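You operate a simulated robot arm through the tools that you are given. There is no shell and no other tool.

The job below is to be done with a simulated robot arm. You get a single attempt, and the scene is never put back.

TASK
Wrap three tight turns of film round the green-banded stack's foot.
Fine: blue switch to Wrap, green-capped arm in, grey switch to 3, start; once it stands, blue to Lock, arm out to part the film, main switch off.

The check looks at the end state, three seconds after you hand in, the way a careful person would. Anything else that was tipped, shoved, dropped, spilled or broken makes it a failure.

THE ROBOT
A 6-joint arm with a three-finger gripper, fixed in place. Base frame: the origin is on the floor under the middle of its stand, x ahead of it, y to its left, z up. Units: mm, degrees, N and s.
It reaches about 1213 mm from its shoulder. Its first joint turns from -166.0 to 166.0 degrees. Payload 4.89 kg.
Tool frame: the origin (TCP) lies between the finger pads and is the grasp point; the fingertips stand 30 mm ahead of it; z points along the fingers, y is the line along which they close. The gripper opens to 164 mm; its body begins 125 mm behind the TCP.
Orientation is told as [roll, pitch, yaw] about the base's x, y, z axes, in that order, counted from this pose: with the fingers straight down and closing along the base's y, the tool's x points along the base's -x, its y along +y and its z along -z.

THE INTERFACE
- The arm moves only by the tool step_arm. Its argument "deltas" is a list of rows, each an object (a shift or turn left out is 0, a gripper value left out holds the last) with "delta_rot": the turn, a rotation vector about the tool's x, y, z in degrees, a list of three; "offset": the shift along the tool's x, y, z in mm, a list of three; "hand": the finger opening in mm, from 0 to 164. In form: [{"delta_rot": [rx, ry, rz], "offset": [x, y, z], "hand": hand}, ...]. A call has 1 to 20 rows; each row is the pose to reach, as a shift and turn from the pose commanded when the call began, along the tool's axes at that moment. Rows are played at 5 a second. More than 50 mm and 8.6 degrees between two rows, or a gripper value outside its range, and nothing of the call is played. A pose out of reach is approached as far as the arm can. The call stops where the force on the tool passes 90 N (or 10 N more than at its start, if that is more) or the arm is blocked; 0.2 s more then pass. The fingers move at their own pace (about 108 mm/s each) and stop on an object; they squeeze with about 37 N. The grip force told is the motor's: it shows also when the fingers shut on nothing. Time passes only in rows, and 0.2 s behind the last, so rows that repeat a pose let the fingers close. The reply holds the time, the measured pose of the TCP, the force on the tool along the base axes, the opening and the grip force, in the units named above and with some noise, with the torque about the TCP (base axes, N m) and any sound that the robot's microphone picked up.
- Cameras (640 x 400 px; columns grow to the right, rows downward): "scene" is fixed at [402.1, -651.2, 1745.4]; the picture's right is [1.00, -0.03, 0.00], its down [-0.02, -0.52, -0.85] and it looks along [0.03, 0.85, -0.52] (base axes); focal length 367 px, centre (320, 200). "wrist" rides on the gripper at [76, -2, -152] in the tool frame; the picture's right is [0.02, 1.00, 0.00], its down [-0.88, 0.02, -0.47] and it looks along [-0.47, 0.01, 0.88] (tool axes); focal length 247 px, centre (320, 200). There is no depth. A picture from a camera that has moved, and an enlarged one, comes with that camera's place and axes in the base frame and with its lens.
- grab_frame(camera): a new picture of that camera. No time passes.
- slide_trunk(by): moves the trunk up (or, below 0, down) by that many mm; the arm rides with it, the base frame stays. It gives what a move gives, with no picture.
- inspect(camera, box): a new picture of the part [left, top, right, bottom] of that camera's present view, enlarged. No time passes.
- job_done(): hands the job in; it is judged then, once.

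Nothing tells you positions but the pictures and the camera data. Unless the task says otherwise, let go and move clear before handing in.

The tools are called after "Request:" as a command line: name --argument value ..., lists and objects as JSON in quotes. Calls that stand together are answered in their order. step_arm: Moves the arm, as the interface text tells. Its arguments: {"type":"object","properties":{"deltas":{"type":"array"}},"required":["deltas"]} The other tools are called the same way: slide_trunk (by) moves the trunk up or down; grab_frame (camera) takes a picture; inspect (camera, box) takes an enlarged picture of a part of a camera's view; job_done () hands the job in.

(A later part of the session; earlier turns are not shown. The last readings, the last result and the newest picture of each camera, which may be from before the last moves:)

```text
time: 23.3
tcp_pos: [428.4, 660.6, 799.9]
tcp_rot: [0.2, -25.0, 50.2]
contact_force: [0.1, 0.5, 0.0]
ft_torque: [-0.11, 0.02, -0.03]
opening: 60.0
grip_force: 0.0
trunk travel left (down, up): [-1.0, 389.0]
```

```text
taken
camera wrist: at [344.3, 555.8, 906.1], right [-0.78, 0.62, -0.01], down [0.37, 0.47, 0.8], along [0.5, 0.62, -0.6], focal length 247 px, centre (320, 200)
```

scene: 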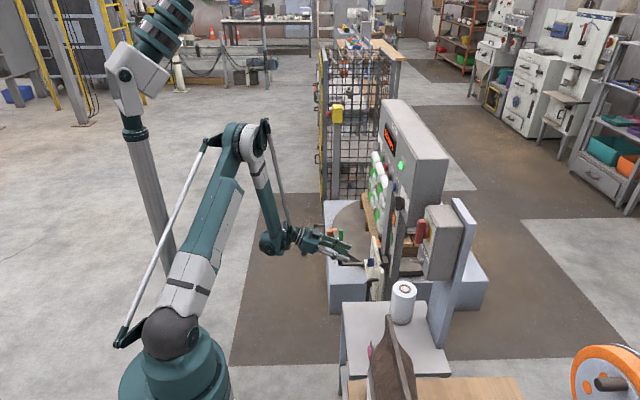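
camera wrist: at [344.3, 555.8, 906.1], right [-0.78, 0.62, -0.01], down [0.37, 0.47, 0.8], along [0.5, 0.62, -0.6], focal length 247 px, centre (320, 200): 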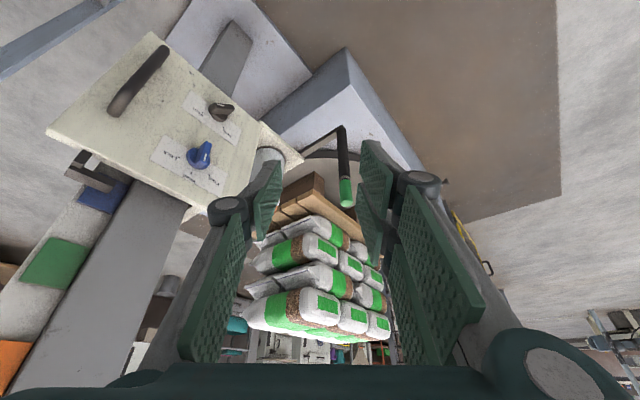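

Request:
inspect --camera "wrist" --box '[240, 90, 400, 210]'

Request:
inspect --camera "wrist" --box '[230, 150, 410, 360]'

```text
3.33 times, centred on (320, 150) of wrist
camera zoom: at [344.3, 555.8, 906.1], right [-0.78, 0.62, -0.01], down [0.37, 0.47, 0.8], along [0.5, 0.62, -0.6], focal length 823 px, centre (320, 367)
```

zoom: 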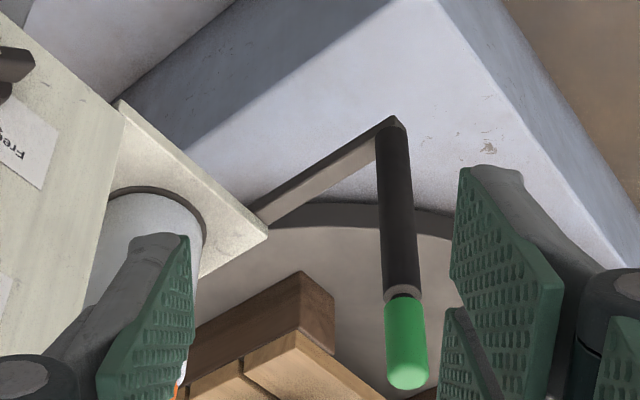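

```text
1.90 times, centred on (320, 255) of wrist
camera zoom: at [344.3, 555.8, 906.1], right [-0.78, 0.62, -0.01], down [0.37, 0.47, 0.8], along [0.5, 0.62, -0.6], focal length 470 px, centre (320, 95)
```

zoom: 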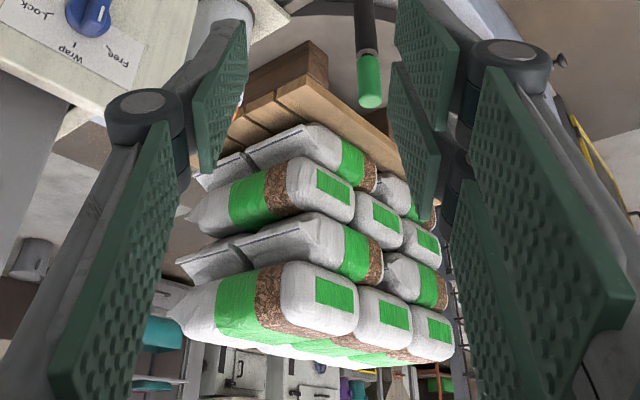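

The handle stands at about (563, 908) from z = 340 up to 605, its bar runs under the roll bracket, and the pallet's near corner is at about (707, 980). I'll go to a pre-grasp pose 120 mm short of the green cap with the hand nearly facing +x.

Request:
step_arm --deltas '[{"offset": [-15, 16, 33], "delta_rot": [3.4, -4.8, 3.7], "hand": 100}, {"offset": [-30, 33, 66], "delta_rot": [6.9, -9.7, 7.5]}, {"offset": [-44, 49, 99], "delta_rot": [10.3, -14.5, 11.2]}, {"offset": [-59, 66, 132], "delta_rot": [13.7, -19.3, 15.0]}, {"offset": [-74, 82, 164], "delta_rot": [17.1, -24.1, 18.7]}, {"offset": [-89, 98, 197], "delta_rot": [20.6, -29.0, 22.5]}, {"offset": [-103, 115, 230], "delta_rot": [24.0, -33.8, 26.2]}]'

Request:
grab_frame --camera "wrist"

Request:
inspect --camera "scene" --box '[250, 180, 420, 300]'

```text
time: 24.9
tcp_pos: [463.0, 879.4, 636.0]
tcp_rot: [0.4, -60.0, 14.8]
contact_force: [-0.2, -1.6, 2.3]
ft_torque: [0.01, 0.29, 0.26]
opening: 99.8
grip_force: 0.1
trunk travel left (down, up): [-1.0, 389.0]
```

```text
taken
camera wrist: at [299.3, 833.5, 645.4], right [-0.27, 0.96, -0.02], down [0.03, 0.02, 1.0], along [0.96, 0.27, -0.03], focal length 247 px, centre (320, 200)
```

wrist: 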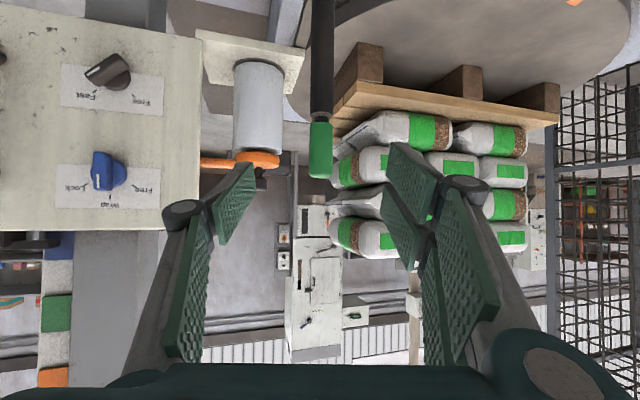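

```text
3.33 times, centred on (335, 240) of scene
camera zoom: at [402.1, -651.2, 1745.4], right [1.0, -0.03, 0.0], down [-0.02, -0.52, -0.85], along [0.03, 0.85, -0.52], focal length 1222 px, centre (270, 67)
```

zoom: 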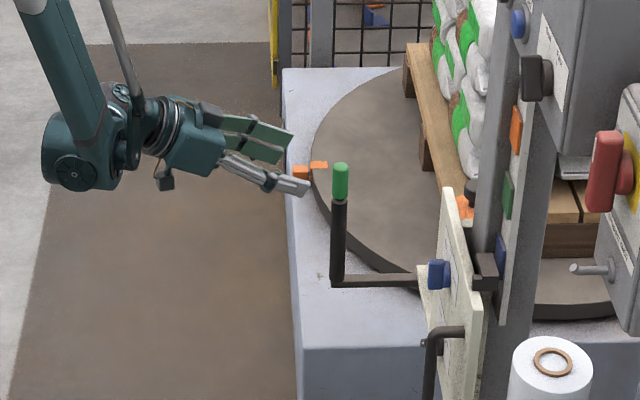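

The handle sits dead centre between the fingers. I'll advance 100 mm and close gently on the cap.

Request:
step_arm --deltas '[{"offset": [0, 0, 35], "hand": 100}, {"offset": [0, 0, 70]}, {"offset": [0, 0, 102]}]'

Request:
grab_frame --camera "wrist"

Request:
inspect --camera "scene" --box '[250, 180, 420, 300]'

```text
time: 25.7
tcp_pos: [549.5, 904.8, 583.9]
tcp_rot: [0.1, -59.9, 14.9]
contact_force: [-0.6, -0.2, 1.5]
ft_torque: [0.01, 0.11, 0.02]
opening: 100.1
grip_force: 0.1
trunk travel left (down, up): [-1.0, 389.0]
```

```text
taken
camera wrist: at [385.0, 857.7, 594.4], right [-0.27, 0.96, -0.02], down [0.03, 0.02, 1.0], along [0.96, 0.27, -0.03], focal length 247 px, centre (320, 200)
```

wrist: 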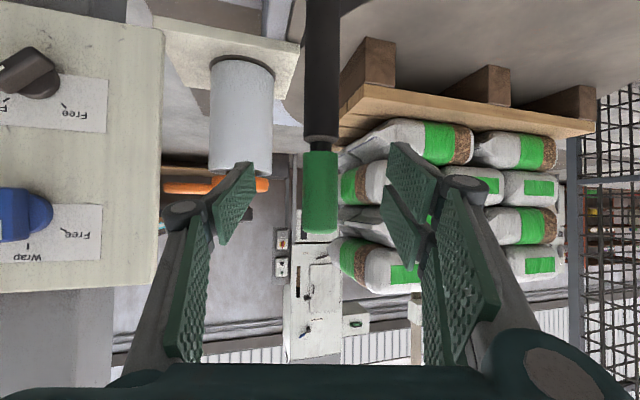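

```text
3.33 times, centred on (335, 240) of scene
camera zoom: at [402.1, -651.2, 1745.4], right [1.0, -0.03, 0.0], down [-0.02, -0.52, -0.85], along [0.03, 0.85, -0.52], focal length 1222 px, centre (270, 67)
```

zoom: 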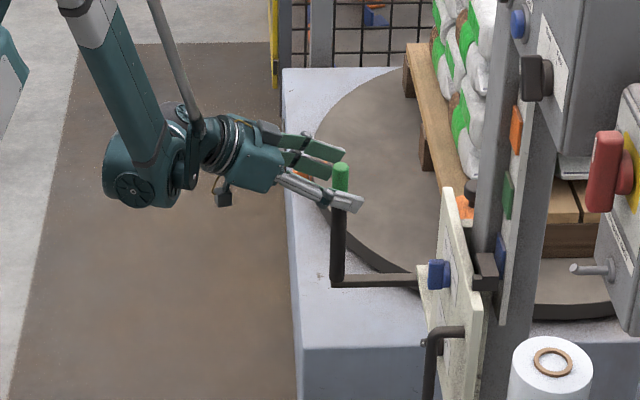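

Request:
step_arm --deltas '[{"hand": 50}, {"hand": 20}, {"hand": 0}, {"hand": 0}]'

Request:
inspect --camera "wrist" --box '[200, 60, 440, 260]'

Request:
inspect --camera "scene" --box '[250, 180, 420, 300]'

```text
time: 26.7
tcp_pos: [549.2, 904.6, 583.7]
tcp_rot: [0.2, -59.8, 15.0]
contact_force: [4.7, 4.6, -0.1]
ft_torque: [0.19, -0.1, 0.03]
opening: 24.4
grip_force: 44.9
trunk travel left (down, up): [-1.0, 389.0]
```

```text
2.00 times, centred on (320, 160) of wrist
camera zoom: at [385.5, 857.9, 594.0], right [-0.27, 0.96, -0.02], down [0.03, 0.03, 1.0], along [0.96, 0.27, -0.03], focal length 494 px, centre (320, 280)
```

zoom: 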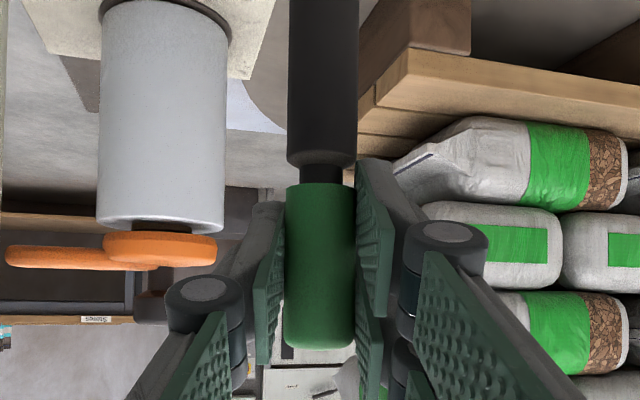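

```text
3.33 times, centred on (335, 240) of scene
camera zoom: at [402.1, -651.2, 1745.4], right [1.0, -0.03, 0.0], down [-0.02, -0.52, -0.85], along [0.03, 0.85, -0.52], focal length 1222 px, centre (270, 67)
```

zoom: 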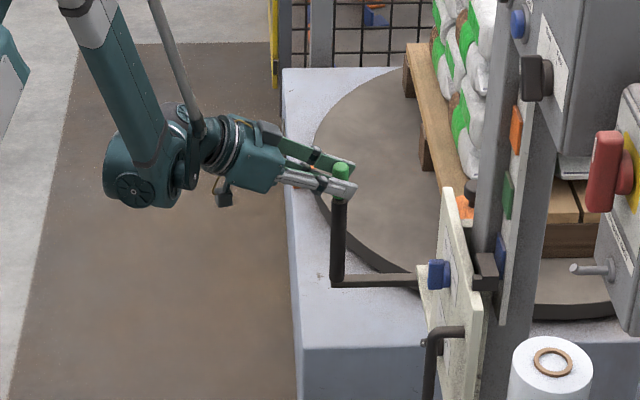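

Gripped, with small forces. I'll try a small push towards the stack (+y) and watch the force.

Request:
step_arm --deltas '[{"offset": [-1, 5.8, 1.3], "hand": 0}, {"offset": [-2, 11.6, 2.7], "hand": 0}]'

```text
time: 27.3
tcp_pos: [549.0, 915.1, 584.1]
tcp_rot: [0.2, -59.9, 15.0]
contact_force: [6.6, -3.7, -2.6]
ft_torque: [-0.03, 0.1, -0.37]
opening: 24.6
grip_force: 45.6
trunk travel left (down, up): [-1.0, 389.0]
```

It moves freely towards +y. I'll continue along the estimated arc (pivot about (750, 920), radius about 187).

Request:
step_arm --deltas '[{"offset": [-2, 10.7, 3.3], "hand": 0}, {"offset": [-4, 21.3, 6.7], "hand": 0}, {"offset": [-5.8, 32, 10.1], "hand": 0}]'

Request:
grab_frame --camera "wrist"

Request:
inspect --camera "scene" --box '[290, 180, 420, 300]'

```text
time: 28.1
tcp_pos: [554.3, 950.1, 585.8]
tcp_rot: [0.1, -59.8, 15.0]
contact_force: [17.7, -10.1, -9.8]
ft_torque: [-0.34, -0.1, -0.42]
opening: 24.9
grip_force: 44.9
trunk travel left (down, up): [-1.0, 389.0]
```

```text
taken
camera wrist: at [390.3, 903.4, 594.8], right [-0.27, 0.96, -0.02], down [0.03, 0.03, 1.0], along [0.96, 0.27, -0.03], focal length 247 px, centre (320, 200)
```

wrist: 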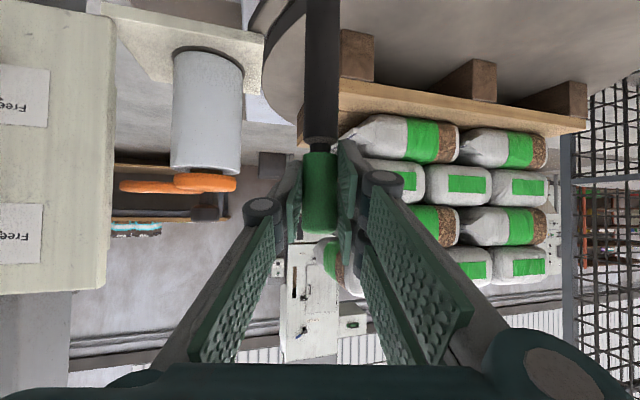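

```text
3.33 times, centred on (355, 240) of scene
camera zoom: at [402.1, -651.2, 1745.4], right [1.0, -0.03, 0.0], down [-0.02, -0.52, -0.85], along [0.03, 0.85, -0.52], focal length 1222 px, centre (203, 67)
```

zoom: 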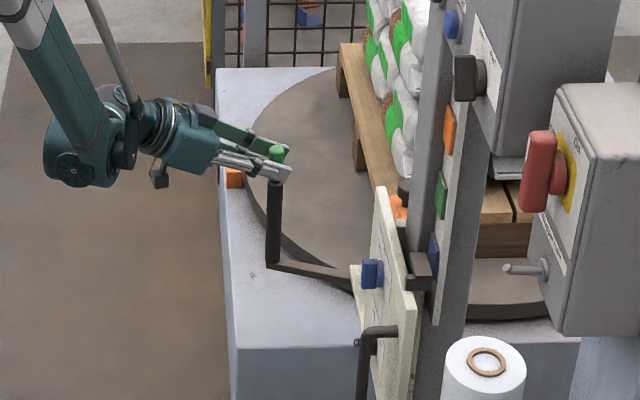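

The arm follows. A pull of about +18 N in x says the arc bends towards +x sooner than I assumed, so I'll adjust the direction.

Request:
step_arm --deltas '[{"offset": [-4, 9, 9.3], "hand": 0}, {"offset": [-8.5, 18.3, 18.7], "hand": 0}]'

```text
time: 28.7
tcp_pos: [566.3, 975.0, 584.3]
tcp_rot: [0.3, -60.1, 15.0]
contact_force: [-3.8, -0.6, 7.4]
ft_torque: [0.1, -0.4, -0.27]
opening: 24.7
grip_force: 44.8
trunk travel left (down, up): [-1.0, 389.0]
```

Request:
step_arm --deltas '[{"offset": [-5.6, 10.6, 8.7], "hand": 0}, {"offset": [-11.3, 21.3, 17.5], "hand": 0}]'

Request:
grab_frame --camera "wrist"

Request:
inspect --camera "scene" --box '[290, 180, 420, 300]'

```text
time: 29.3
tcp_pos: [583.2, 996.1, 584.0]
tcp_rot: [0.2, -60.0, 15.1]
contact_force: [8.5, -12.6, -0.8]
ft_torque: [-0.18, -0.43, -0.48]
opening: 24.4
grip_force: 45.4
trunk travel left (down, up): [-1.0, 389.0]
```

```text
taken
camera wrist: at [419.1, 950.5, 594.1], right [-0.27, 0.96, -0.02], down [0.03, 0.03, 1.0], along [0.96, 0.27, -0.03], focal length 247 px, centre (320, 200)
```

wrist: 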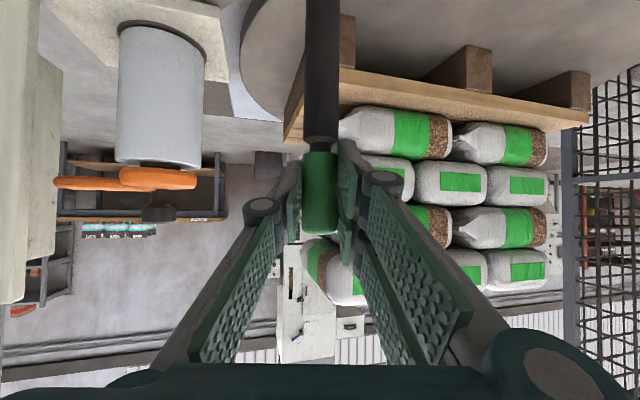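

```text
3.33 times, centred on (355, 240) of scene
camera zoom: at [402.1, -651.2, 1745.4], right [1.0, -0.03, 0.0], down [-0.02, -0.52, -0.85], along [0.03, 0.85, -0.52], focal length 1222 px, centre (203, 67)
```

zoom: 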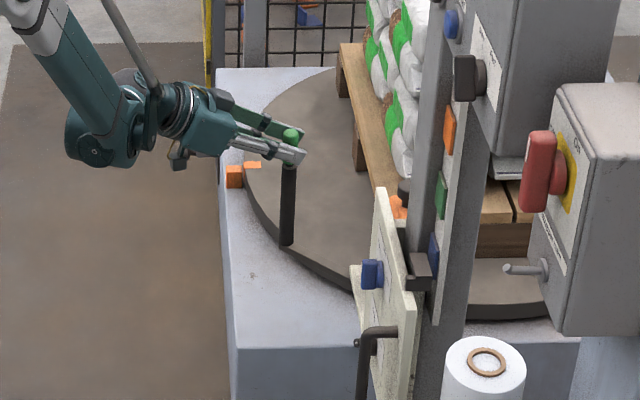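

Request:
step_arm --deltas '[{"offset": [-5.6, 10, 9.7], "hand": 0}, {"offset": [-11.2, 20, 19.4], "hand": 0}]'

Request:
inspect --camera "scene" --box '[320, 190, 420, 280]'

Request:
grab_frame --camera "wrist"

```text
time: 29.9
tcp_pos: [603.0, 1018.5, 584.1]
tcp_rot: [-0.1, -59.9, 14.8]
contact_force: [47.3, -63.9, -6.4]
ft_torque: [-1.37, -1.15, -0.74]
opening: 25.0
grip_force: 45.9
trunk travel left (down, up): [-1.0, 389.0]
```

```text
4.44 times, centred on (370, 235) of scene
camera zoom: at [402.1, -651.2, 1745.4], right [1.0, -0.03, 0.0], down [-0.02, -0.52, -0.85], along [0.03, 0.85, -0.52], focal length 1630 px, centre (98, 44)
```

zoom: 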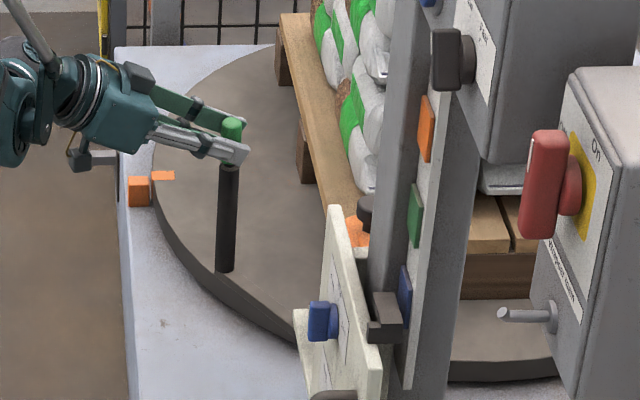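

```text
taken
camera wrist: at [439.0, 972.2, 594.4], right [-0.26, 0.96, -0.02], down [0.03, 0.03, 1.0], along [0.96, 0.26, -0.03], focal length 247 px, centre (320, 200)
```

wrist: 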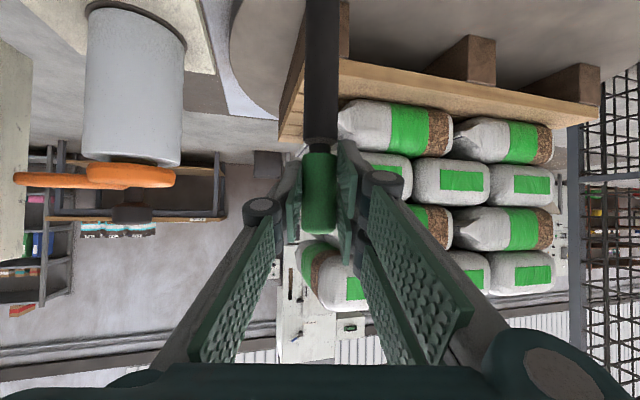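

The force jumped to about 80 N, mostly pulling back towards the pivot, so either I'm off the arc or it has reached its stop. I'll ease along the force direction and see.

Request:
step_arm --deltas '[{"offset": [-1.6, -7.1, 2.9], "hand": 0}]'

```text
time: 30.3
tcp_pos: [603.6, 1018.0, 583.1]
tcp_rot: [0.3, -59.9, 15.1]
contact_force: [28.8, -38.6, -1.3]
ft_torque: [-0.93, -0.5, -0.35]
opening: 24.9
grip_force: 45.3
trunk travel left (down, up): [-1.0, 389.0]
```

Request:
step_arm --deltas '[{"offset": [-2, -9, 4], "hand": 0}]'

```text
time: 30.7
tcp_pos: [602.4, 1017.0, 584.2]
tcp_rot: [0.6, -60.0, 15.2]
contact_force: [-13.8, 18.1, 1.8]
ft_torque: [0.25, 0.54, 0.29]
opening: 24.8
grip_force: 44.9
trunk travel left (down, up): [-1.0, 389.0]
```

The force flips sign along the line (0.6, -0.8), so that is the radial direction. The pivot is then at about (697, 914) with radius about 134, and the arm is now some 53° in. I'll continue along that corrected arc.

Request:
step_arm --deltas '[{"offset": [-6.4, 5.4, 11.1], "hand": 0}, {"offset": [-12.8, 10.7, 22.2], "hand": 0}]'

Request:
grab_frame --camera "wrist"

Request:
inspect --camera "scene" --box '[320, 190, 420, 280]'

```text
time: 31.3
tcp_pos: [629.6, 1030.8, 583.8]
tcp_rot: [0.4, -59.9, 15.2]
contact_force: [-24.9, 52.5, 5.2]
ft_torque: [1.05, 0.71, 0.56]
opening: 25.1
grip_force: 44.7
trunk travel left (down, up): [-1.0, 389.0]
```

```text
taken
camera wrist: at [465.1, 983.4, 594.1], right [-0.28, 0.96, -0.02], down [0.03, 0.02, 1.0], along [0.96, 0.28, -0.03], focal length 247 px, centre (320, 200)
```

wrist: 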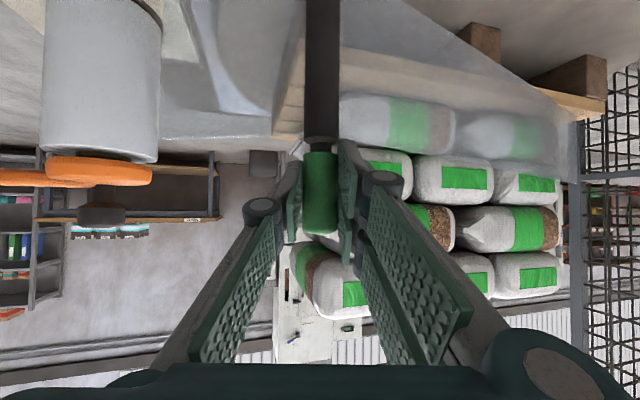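

```text
4.44 times, centred on (370, 235) of scene
camera zoom: at [402.1, -651.2, 1745.4], right [1.0, -0.03, 0.0], down [-0.02, -0.52, -0.85], along [0.03, 0.85, -0.52], focal length 1630 px, centre (98, 44)
```

zoom: 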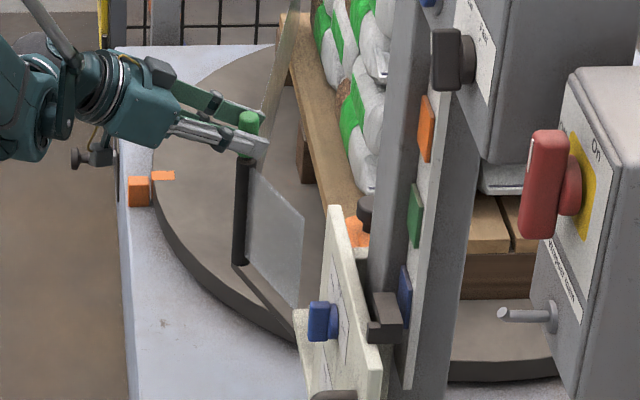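

The film has appeared, running from the roll round the arm's post to the stack, so the arm is working inwards as intended. I'll relieve the radial force and feel for the inner stop.

Request:
step_arm --deltas '[{"offset": [-4, 11.6, 6.9], "hand": 0}]'

```text
time: 31.7
tcp_pos: [640.7, 1035.5, 584.7]
tcp_rot: [-0.1, -59.9, 14.9]
contact_force: [2.3, -7.7, 0.2]
ft_torque: [0.06, -0.54, -0.23]
opening: 24.8
grip_force: 45.0
trunk travel left (down, up): [-1.0, 389.0]
```

Request:
step_arm --deltas '[{"offset": [-6, 1.3, 10.3], "hand": 0}]'

Request:
inspect --camera "scene" --box '[320, 190, 420, 280]'

Request:
inspect --camera "wrist" --box '[200, 20, 460, 240]'

```text
time: 32.1
tcp_pos: [650.9, 1038.9, 583.6]
tcp_rot: [-0.1, -59.9, 14.9]
contact_force: [9.9, -50.2, -0.9]
ft_torque: [-1.02, -0.34, -0.77]
opening: 25.1
grip_force: 45.8
trunk travel left (down, up): [-1.0, 389.0]
```

```text
4.44 times, centred on (370, 235) of scene
camera zoom: at [402.1, -651.2, 1745.4], right [1.0, -0.03, 0.0], down [-0.02, -0.52, -0.85], along [0.03, 0.85, -0.52], focal length 1630 px, centre (98, 44)
```

zoom: 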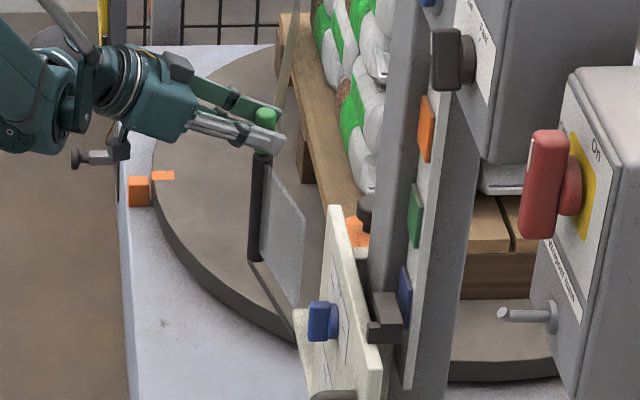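

```text
1.82 times, centred on (330, 130) of wrist
camera zoom: at [487.1, 994.2, 594.3], right [-0.27, 0.96, -0.02], down [0.03, 0.03, 1.0], along [0.96, 0.26, -0.03], focal length 449 px, centre (302, 327)
```

zoom: 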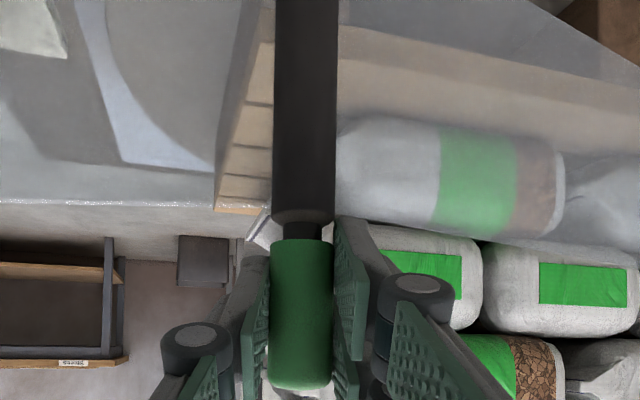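

Request:
step_arm --deltas '[{"offset": [-5.7, -8.9, 9.8], "hand": 0}]'

```text
time: 32.5
tcp_pos: [657.4, 1040.4, 584.3]
tcp_rot: [0.3, -59.9, 15.1]
contact_force: [-28.8, -33.9, -3.6]
ft_torque: [-0.52, 0.6, -0.2]
opening: 24.4
grip_force: 45.3
trunk travel left (down, up): [-1.0, 389.0]
```

The inner stop is reached, with resistance along the swing direction. I'll relax the force, open and back away.

Request:
step_arm --deltas '[{"offset": [3.3, -5.5, -5.8], "hand": 0}, {"offset": [3.3, -5.5, -5.8], "hand": 30}, {"offset": [3.3, -5.5, -5.8], "hand": 55}]'

Request:
grab_frame --camera "wrist"

```text
time: 33.3
tcp_pos: [655.6, 1032.6, 584.2]
tcp_rot: [0.1, -59.8, 15.1]
contact_force: [-0.2, 0.5, -0.4]
ft_torque: [-0.02, -0.02, 0.0]
opening: 54.9
grip_force: 0.0
trunk travel left (down, up): [-1.0, 389.0]
```

```text
taken
camera wrist: at [492.0, 985.4, 594.3], right [-0.27, 0.96, -0.02], down [0.03, 0.03, 1.0], along [0.96, 0.27, -0.03], focal length 247 px, centre (320, 200)
```

wrist: 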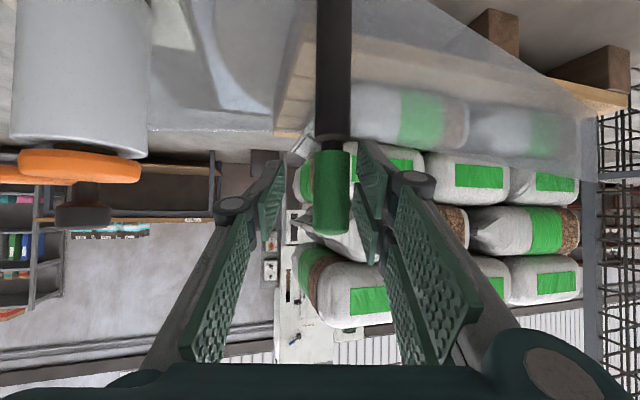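

The film is anchored and the arm is in. I'm backing away along the tool axis.

Request:
step_arm --deltas '[{"offset": [0, 0, -20], "hand": 70}, {"offset": [0, 0, -60], "hand": 80}, {"offset": [0, 0, -105], "hand": 80}, {"offset": [0, 0, -150], "hand": 80}]'

Request:
grab_frame --camera "wrist"

Request:
inspect --camera "scene" --box '[290, 180, 420, 300]'

```text
time: 34.3
tcp_pos: [531.0, 998.4, 658.8]
tcp_rot: [0.2, -59.9, 15.0]
contact_force: [1.4, -0.6, -2.5]
ft_torque: [0.05, -0.08, 0.02]
opening: 79.8
grip_force: 0.1
trunk travel left (down, up): [-1.0, 389.0]
```

```text
taken
camera wrist: at [366.6, 953.2, 668.4], right [-0.27, 0.96, -0.02], down [0.03, 0.03, 1.0], along [0.96, 0.27, -0.03], focal length 247 px, centre (320, 200)
```

wrist: 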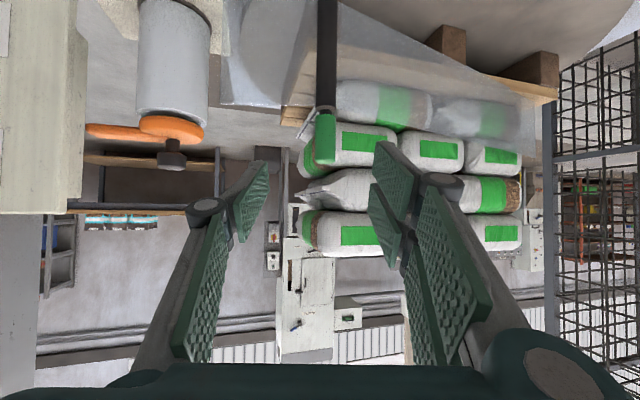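

```text
3.33 times, centred on (355, 240) of scene
camera zoom: at [402.1, -651.2, 1745.4], right [1.0, -0.03, 0.0], down [-0.02, -0.52, -0.85], along [0.03, 0.85, -0.52], focal length 1222 px, centre (203, 67)
```

zoom: 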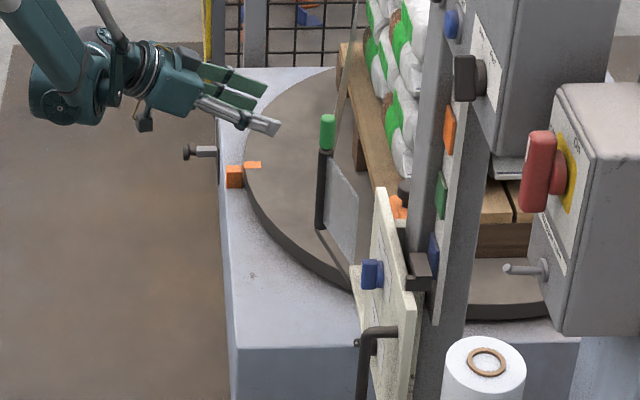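

Arm in, film held. Now up to the control panel's grey switch.

Request:
step_arm --deltas '[{"offset": [-36, -10, -22], "delta_rot": [1.5, -2.5, 0.5]}, {"offset": [-71, -19, -45], "delta_rot": [2.9, -5, 0.9]}, {"offset": [-107, -29, -67], "delta_rot": [4.4, -7.5, 1.4]}, {"offset": [-142, -39, -90], "delta_rot": [5.8, -10, 1.9]}, {"offset": [-178, -48, -112], "delta_rot": [7.3, -12.5, 2.4]}, {"offset": [-214, -58, -135], "delta_rot": [8.8, -15, 2.8]}, {"offset": [-249, -68, -157], "delta_rot": [10.2, -17.5, 3.3]}, {"offset": [-285, -78, -180], "delta_rot": [11.7, -20, 3.8]}, {"offset": [-320, -87, -202], "delta_rot": [13.1, -22.5, 4.2]}, {"offset": [-356, -97, -225], "delta_rot": [14.6, -25, 4.7]}]'

Request:
grab_frame --camera "wrist"

Request:
grab_frame --camera "scene"

```text
time: 36.5
tcp_pos: [536.6, 901.8, 1080.1]
tcp_rot: [1.8, -85.1, -1.8]
contact_force: [0.3, 1.5, -0.7]
ft_torque: [0.01, -0.12, -0.12]
opening: 79.9
grip_force: 0.1
trunk travel left (down, up): [-1.0, 389.0]
```

```text
taken
camera wrist: at [379.7, 899.5, 1017.1], right [0.0, 1.0, -0.02], down [-0.4, 0.02, 0.92], along [0.92, 0.01, 0.4], focal length 247 px, centre (320, 200)
```

wrist: 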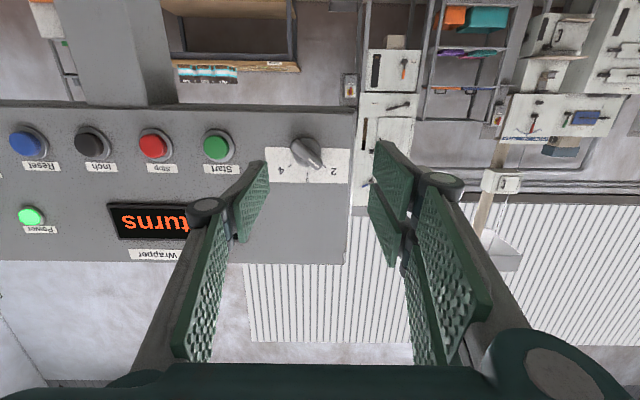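

```text
taken
```

scene: 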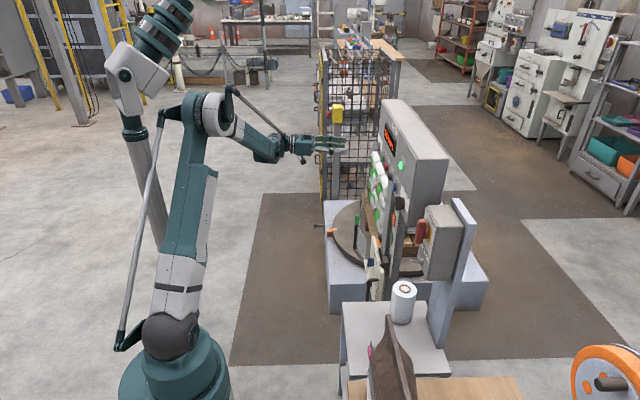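

The grey knob, pointing at 2, is near (695, 886, 1088) and the hand is well aligned. I'll approach with the fingers open to 90 and the finger plane vertical.

Request:
step_arm --deltas '[{"offset": [-6, -5, 34], "hand": 90}, {"offset": [-12, -11, 68], "hand": 90}, {"offset": [-19, -16, 100], "hand": 90}]'

Request:
grab_frame --camera "wrist"

Request:
inspect --camera "wrist" --box '[200, 60, 440, 210]'

Request:
inspect --camera "scene" --box '[330, 100, 450, 200]'

```text
time: 37.3
tcp_pos: [636.4, 883.9, 1089.5]
tcp_rot: [2.1, -85.0, -2.1]
contact_force: [-1.9, 0.6, -0.1]
ft_torque: [-0.03, 0.0, -0.03]
opening: 90.2
grip_force: 0.1
trunk travel left (down, up): [-1.0, 389.0]
```

```text
taken
camera wrist: at [479.4, 883.0, 1026.4], right [0.0, 1.0, -0.02], down [-0.4, 0.02, 0.92], along [0.92, 0.01, 0.4], focal length 247 px, centre (320, 200)
```

wrist: 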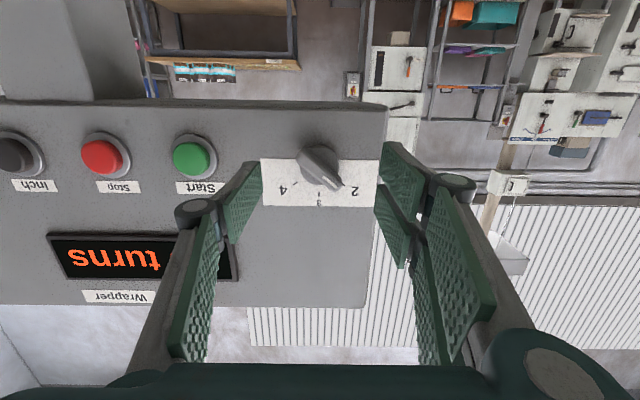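

```text
2.67 times, centred on (320, 135) of wrist
camera zoom: at [479.4, 883.0, 1026.4], right [0.0, 1.0, -0.02], down [-0.4, 0.02, 0.92], along [0.92, 0.01, 0.4], focal length 659 px, centre (320, 373)
```

zoom: 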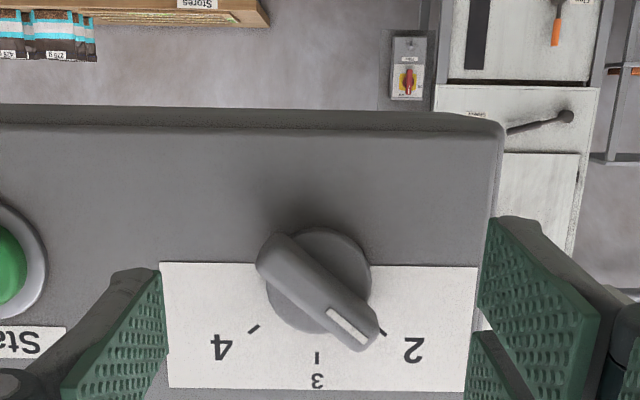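

```text
4.00 times, centred on (390, 150) of scene
camera zoom: at [402.1, -651.2, 1745.4], right [1.0, -0.03, 0.0], down [-0.02, -0.52, -0.85], along [0.03, 0.85, -0.52], focal length 1467 px, centre (40, 400)
```

zoom: 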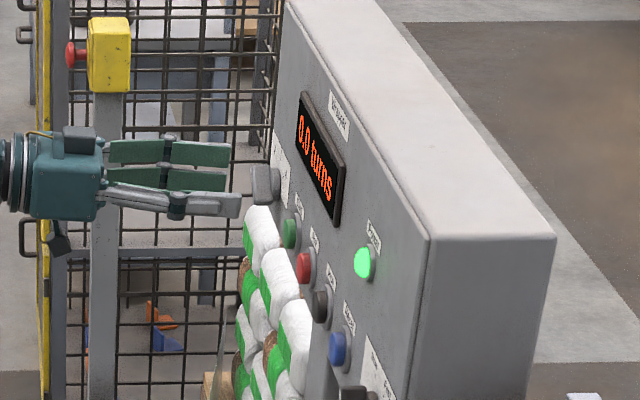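

Centred on the grey knob, with about 25 mm from the fingertips to its face. I'll advance 26 mm and begin closing gently.

Request:
step_arm --deltas '[{"offset": [-3, 1, 13], "hand": 90}, {"offset": [-5, 1, 26], "hand": 90}, {"offset": [-5, 1, 26], "hand": 70}, {"offset": [-5, 1, 26], "hand": 60}]'

Request:
inspect --camera "wrist" --box '[200, 60, 440, 210]'

Request:
inspect --camera "scene" --box '[330, 100, 450, 200]'

```text
time: 38.3
tcp_pos: [666.2, 884.8, 1091.8]
tcp_rot: [2.1, -85.0, -2.1]
contact_force: [-0.3, 0.2, 0.0]
ft_torque: [0.0, 0.0, 0.01]
opening: 60.0
grip_force: 0.1
trunk travel left (down, up): [-1.0, 389.0]
```

```text
2.67 times, centred on (320, 135) of wrist
camera zoom: at [507.9, 883.1, 1029.7], right [0.0, 1.0, -0.02], down [-0.39, 0.02, 0.92], along [0.92, 0.01, 0.39], focal length 659 px, centre (320, 373)
```

zoom: 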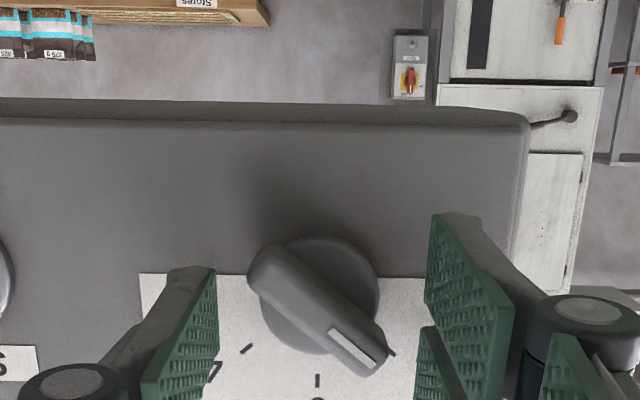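

```text
4.00 times, centred on (390, 150) of scene
camera zoom: at [402.1, -651.2, 1745.4], right [1.0, -0.03, 0.0], down [-0.02, -0.52, -0.85], along [0.03, 0.85, -0.52], focal length 1467 px, centre (40, 400)
```

zoom: 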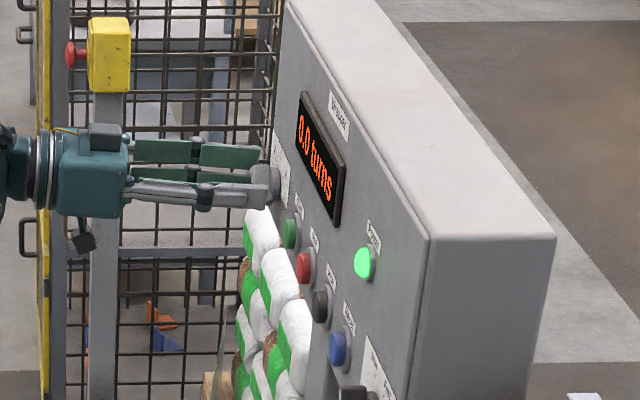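

No contact yet and the tips overlap the knob. Closing step by step to turn it upright.

Request:
step_arm --deltas '[{"hand": 48}, {"hand": 40}, {"hand": 34}]'

Request:
inspect --camera "wrist" --box '[200, 60, 440, 210]'

```text
time: 39.1
tcp_pos: [666.0, 885.0, 1092.7]
tcp_rot: [2.2, -85.0, -2.2]
contact_force: [0.0, 0.0, 0.3]
ft_torque: [0.0, 0.03, 0.02]
opening: 33.9
grip_force: 0.0
trunk travel left (down, up): [-1.0, 389.0]
```

```text
2.67 times, centred on (320, 135) of wrist
camera zoom: at [507.9, 883.0, 1029.6], right [0.0, 1.0, -0.02], down [-0.39, 0.02, 0.92], along [0.92, 0.01, 0.39], focal length 659 px, centre (320, 373)
```

zoom: 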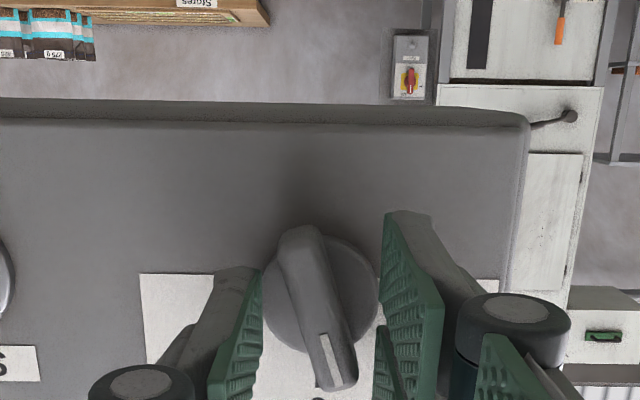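

Request:
step_arm --deltas '[{"hand": 30}, {"hand": 26}, {"hand": 26}]'

Request:
inspect --camera "wrist" --box '[200, 60, 440, 210]'

```text
time: 39.9
tcp_pos: [665.7, 884.5, 1092.9]
tcp_rot: [2.1, -85.0, -2.1]
contact_force: [0.3, 1.5, -0.4]
ft_torque: [0.02, -0.02, 0.0]
opening: 26.3
grip_force: 0.4
trunk travel left (down, up): [-1.0, 389.0]
```

```text
2.67 times, centred on (320, 135) of wrist
camera zoom: at [507.8, 883.1, 1029.6], right [0.0, 1.0, -0.02], down [-0.39, 0.02, 0.92], along [0.92, 0.01, 0.39], focal length 659 px, centre (320, 373)
```

zoom: 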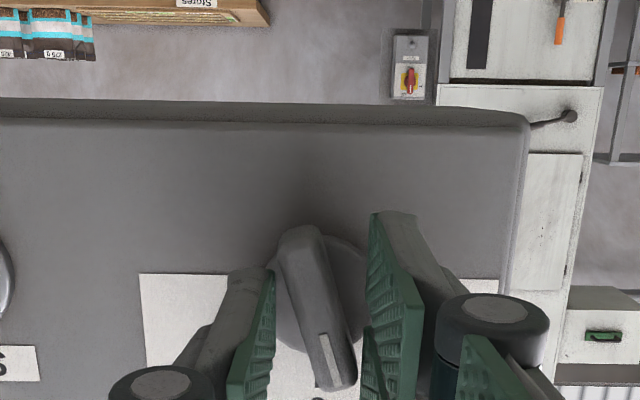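

The knob is still about 12–15° off upright, so I'll close further to align it.

Request:
step_arm --deltas '[{"hand": 22}, {"hand": 18}, {"hand": 18}]'

Request:
inspect --camera "wrist" --box '[200, 60, 440, 210]'

```text
time: 40.7
tcp_pos: [666.7, 884.7, 1092.6]
tcp_rot: [2.2, -85.0, -2.1]
contact_force: [-0.9, 0.2, -0.1]
ft_torque: [-0.04, 0.0, 0.04]
opening: 17.8
grip_force: 0.5
trunk travel left (down, up): [-1.0, 389.0]
```

```text
2.67 times, centred on (320, 135) of wrist
camera zoom: at [507.8, 883.1, 1029.6], right [0.0, 1.0, -0.02], down [-0.39, 0.02, 0.92], along [0.92, 0.01, 0.39], focal length 659 px, centre (320, 373)
```

zoom: 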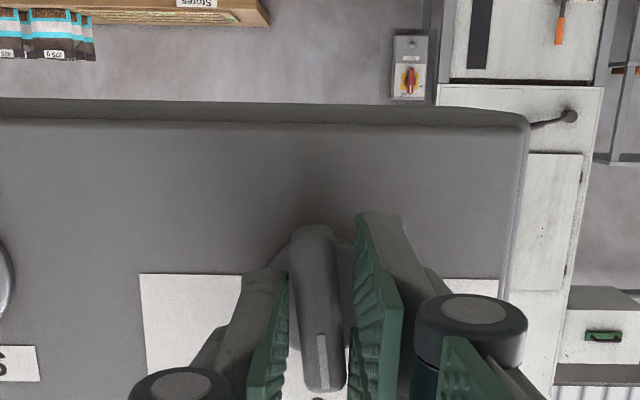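

Request:
step_arm --deltas '[{"hand": 15}, {"hand": 12}, {"hand": 12}]'

Request:
inspect --camera "wrist" --box '[200, 60, 440, 210]'

```text
time: 41.5
tcp_pos: [665.2, 884.2, 1091.5]
tcp_rot: [2.2, -85.0, -2.3]
contact_force: [0.2, -2.8, -1.7]
ft_torque: [-0.02, -0.05, 0.0]
opening: 13.1
grip_force: 11.8
trunk travel left (down, up): [-1.0, 389.0]
```

```text
2.67 times, centred on (320, 135) of wrist
camera zoom: at [507.9, 883.0, 1029.6], right [0.0, 1.0, -0.02], down [-0.39, 0.02, 0.92], along [0.92, 0.01, 0.39], focal length 659 px, centre (320, 373)
```

zoom: 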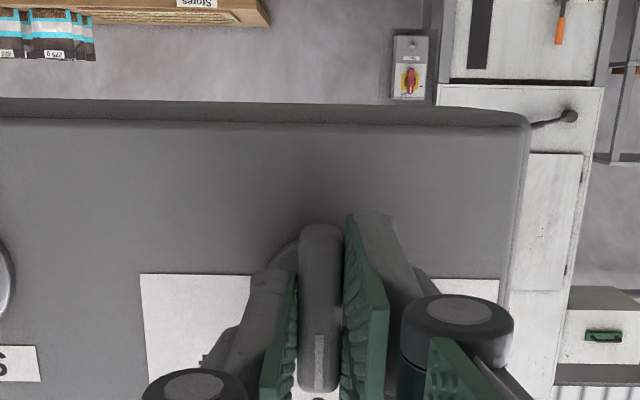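

The bar is now clamped upright at 3. I'll open and back off to check.

Request:
step_arm --deltas '[{"hand": 30}, {"hand": 45}, {"offset": [0, 0, -30], "hand": 50}, {"offset": [0, 0, -75], "hand": 60}]'

Request:
inspect --camera "wrist" --box '[180, 60, 460, 230]'

Request:
grab_frame --camera "wrist"

```text
time: 42.5
tcp_pos: [593.7, 884.5, 1100.3]
tcp_rot: [2.1, -85.1, -2.1]
contact_force: [1.3, -0.2, -1.0]
ft_torque: [-0.02, -0.08, 0.01]
opening: 60.1
grip_force: 0.1
trunk travel left (down, up): [-1.0, 389.0]
```

```text
2.29 times, centred on (320, 145) of wrist
camera zoom: at [435.7, 882.7, 1037.1], right [0.0, 1.0, -0.02], down [-0.39, 0.02, 0.92], along [0.92, 0.01, 0.39], focal length 564 px, centre (320, 326)
```

zoom: 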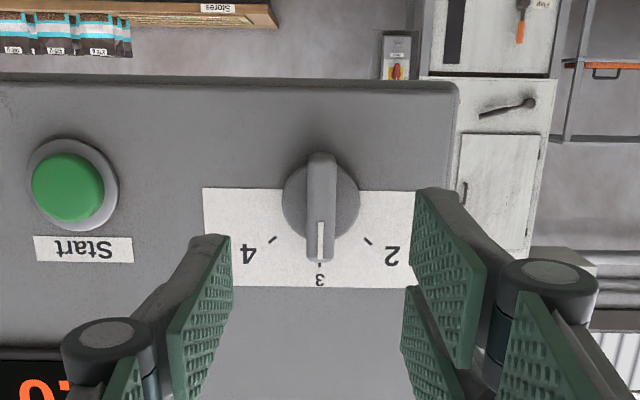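

```text
taken
camera wrist: at [435.7, 882.7, 1037.1], right [0.0, 1.0, -0.02], down [-0.39, 0.02, 0.92], along [0.92, 0.01, 0.39], focal length 247 px, centre (320, 200)
```

wrist: 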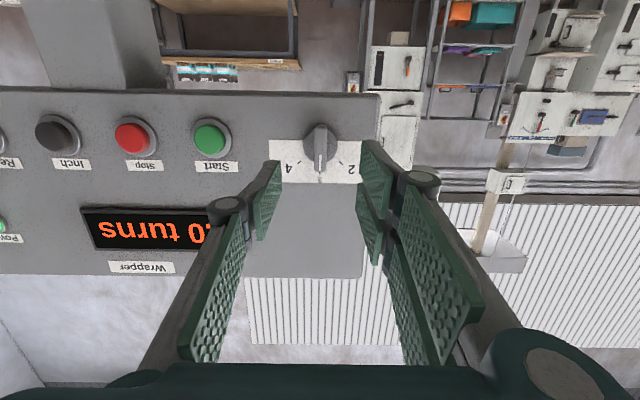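

Grey is at 3. Now Start: the green button is at about (700, 767, 1083). I'll close the fingers and line up in front of it.

Request:
step_arm --deltas '[{"offset": [2, -35, 0], "hand": 20}, {"offset": [5, -75, 5], "hand": 0}, {"offset": [9, -109, 20], "hand": 0}, {"offset": [9, -109, 40], "hand": 0}]'

Request:
grab_frame --camera "wrist"

Request:
inspect --camera "scene" --box '[330, 120, 430, 200]'

```text
time: 43.5
tcp_pos: [631.5, 774.5, 1087.3]
tcp_rot: [1.9, -85.0, -1.9]
contact_force: [-1.0, 0.5, 0.0]
ft_torque: [-0.02, -0.06, -0.14]
opening: 0.0
grip_force: 37.3
trunk travel left (down, up): [-1.0, 389.0]
```

```text
taken
camera wrist: at [473.0, 772.6, 1024.2], right [0.0, 1.0, -0.02], down [-0.4, 0.02, 0.92], along [0.92, 0.01, 0.4], focal length 247 px, centre (320, 200)
```

wrist: 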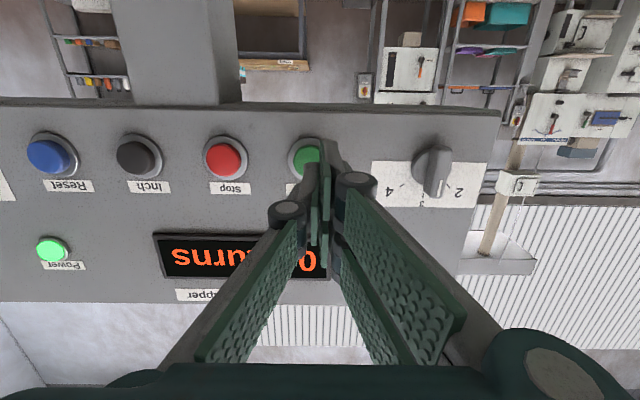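

```text
5.00 times, centred on (380, 160) of scene
camera zoom: at [402.1, -651.2, 1745.4], right [1.0, -0.03, 0.0], down [-0.02, -0.52, -0.85], along [0.03, 0.85, -0.52], focal length 1834 px, centre (20, 400)
```

zoom: 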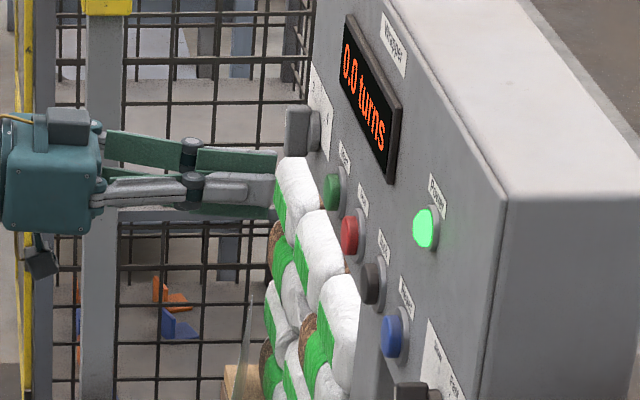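

Request:
inspect --camera "wrist" --box '[260, 110, 380, 250]'

```text
2.86 times, centred on (320, 180) of wrist
camera zoom: at [473.0, 772.6, 1024.2], right [0.0, 1.0, -0.02], down [-0.4, 0.02, 0.92], along [0.92, 0.01, 0.4], focal length 706 px, centre (320, 257)
```

zoom: 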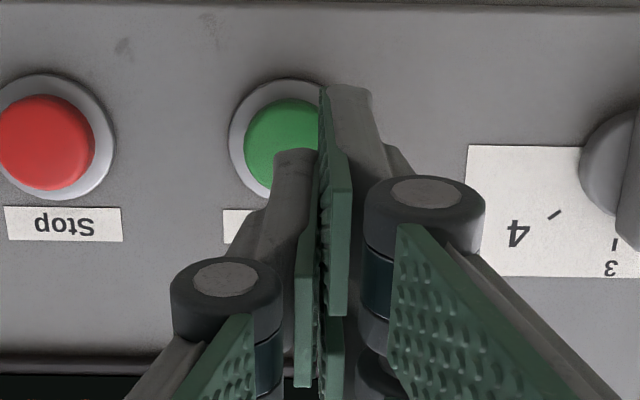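

The middle finger tip is lined up within a few mm of the Start button. I'll advance slowly and watch the force.

Request:
step_arm --deltas '[{"offset": [3, -3, 10], "hand": 0}, {"offset": [2.5, -3, 18]}, {"offset": [2, -3, 24]}]'

Request:
inspect --camera "scene" --box '[330, 120, 430, 200]'

```text
time: 44.3
tcp_pos: [655.9, 773.2, 1082.9]
tcp_rot: [2.1, -85.1, -2.1]
contact_force: [0.2, 0.9, 0.9]
ft_torque: [0.01, 0.05, 0.02]
opening: 0.0
grip_force: 37.2
trunk travel left (down, up): [-1.0, 389.0]
```

```text
5.00 times, centred on (380, 160) of scene
camera zoom: at [402.1, -651.2, 1745.4], right [1.0, -0.03, 0.0], down [-0.02, -0.52, -0.85], along [0.03, 0.85, -0.52], focal length 1834 px, centre (20, 400)
```

zoom: 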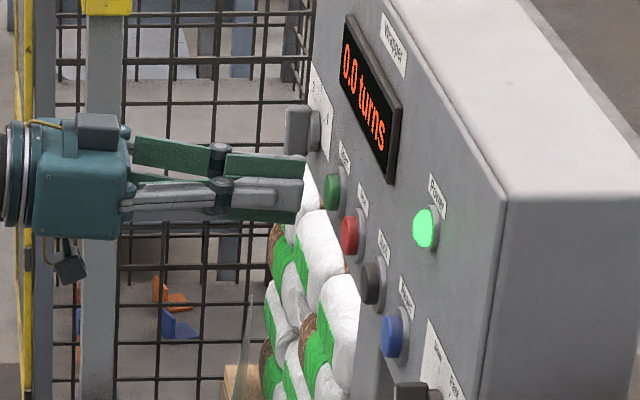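

About 18 mm left to the button face.

Request:
step_arm --deltas '[{"offset": [0, 0, 8], "hand": 0}, {"offset": [0, 0, 14]}, {"offset": [0, 0, 18]}]'

Request:
inspect --camera "scene" --box '[330, 120, 430, 200]'

```text
time: 45.1
tcp_pos: [672.1, 772.8, 1080.7]
tcp_rot: [2.1, -85.0, -2.1]
contact_force: [0.1, -0.3, -0.5]
ft_torque: [0.0, 0.05, -0.02]
opening: 0.2
grip_force: 37.2
trunk travel left (down, up): [-1.0, 389.0]
```

```text
5.00 times, centred on (380, 160) of scene
camera zoom: at [402.1, -651.2, 1745.4], right [1.0, -0.03, 0.0], down [-0.02, -0.52, -0.85], along [0.03, 0.85, -0.52], focal length 1834 px, centre (20, 400)
```

zoom: 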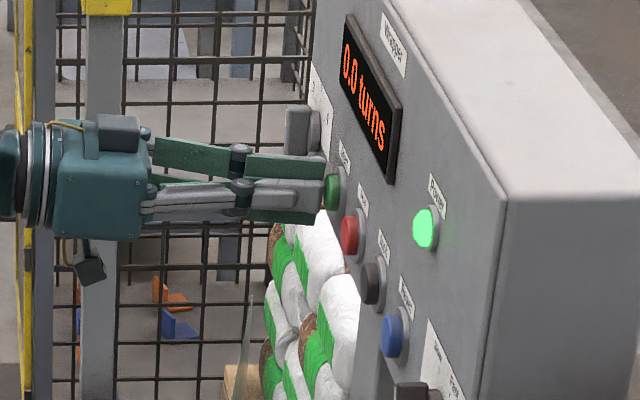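

Request:
step_arm --deltas '[{"offset": [0, 0, 3], "hand": 0}, {"offset": [0, 0, 6]}]'

Request:
inspect --camera "scene" --box '[330, 120, 430, 200]'

```text
time: 45.7
tcp_pos: [679.8, 772.8, 1080.9]
tcp_rot: [2.0, -85.1, -2.2]
contact_force: [-3.5, 0.2, 1.3]
ft_torque: [-0.02, -0.09, 0.02]
opening: 0.0
grip_force: 37.3
trunk travel left (down, up): [-1.0, 389.0]
heard: click
```

```text
5.00 times, centred on (380, 160) of scene
camera zoom: at [402.1, -651.2, 1745.4], right [1.0, -0.03, 0.0], down [-0.02, -0.52, -0.85], along [0.03, 0.85, -0.52], focal length 1834 px, centre (20, 400)
```

zoom: 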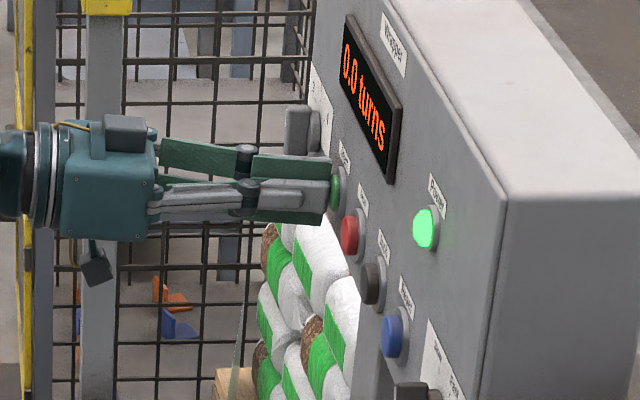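

Click: Start pressed and the stack is beginning to turn. I'll withdraw the finger and watch the count.

Request:
step_arm --deltas '[{"offset": [0, 0, -15], "hand": 0}, {"offset": [0, 0, -50]}, {"offset": [0, 0, -80]}, {"offset": [0, 0, -80]}, {"offset": [0, 0, -80]}]'

Request:
inspect --camera "scene" --box '[300, 100, 460, 280]'

```text
time: 46.9
tcp_pos: [599.4, 772.5, 1087.6]
tcp_rot: [2.2, -85.0, -2.2]
contact_force: [-0.4, -0.8, -0.1]
ft_torque: [-0.02, -0.04, 0.03]
opening: 0.0
grip_force: 36.7
trunk travel left (down, up): [-1.0, 389.0]
```

```text
2.22 times, centred on (380, 190) of scene
camera zoom: at [402.1, -651.2, 1745.4], right [1.0, -0.03, 0.0], down [-0.02, -0.52, -0.85], along [0.03, 0.85, -0.52], focal length 815 px, centre (187, 222)
```

zoom: 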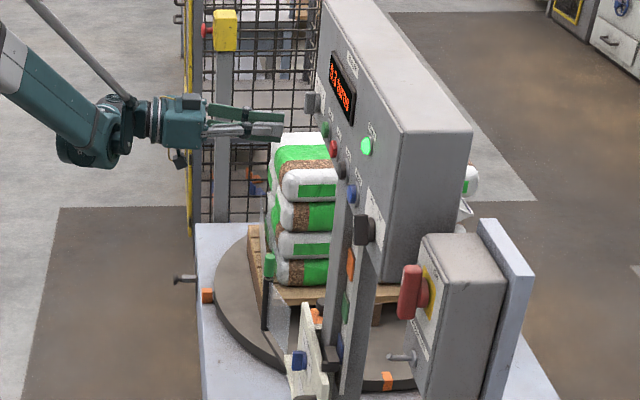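

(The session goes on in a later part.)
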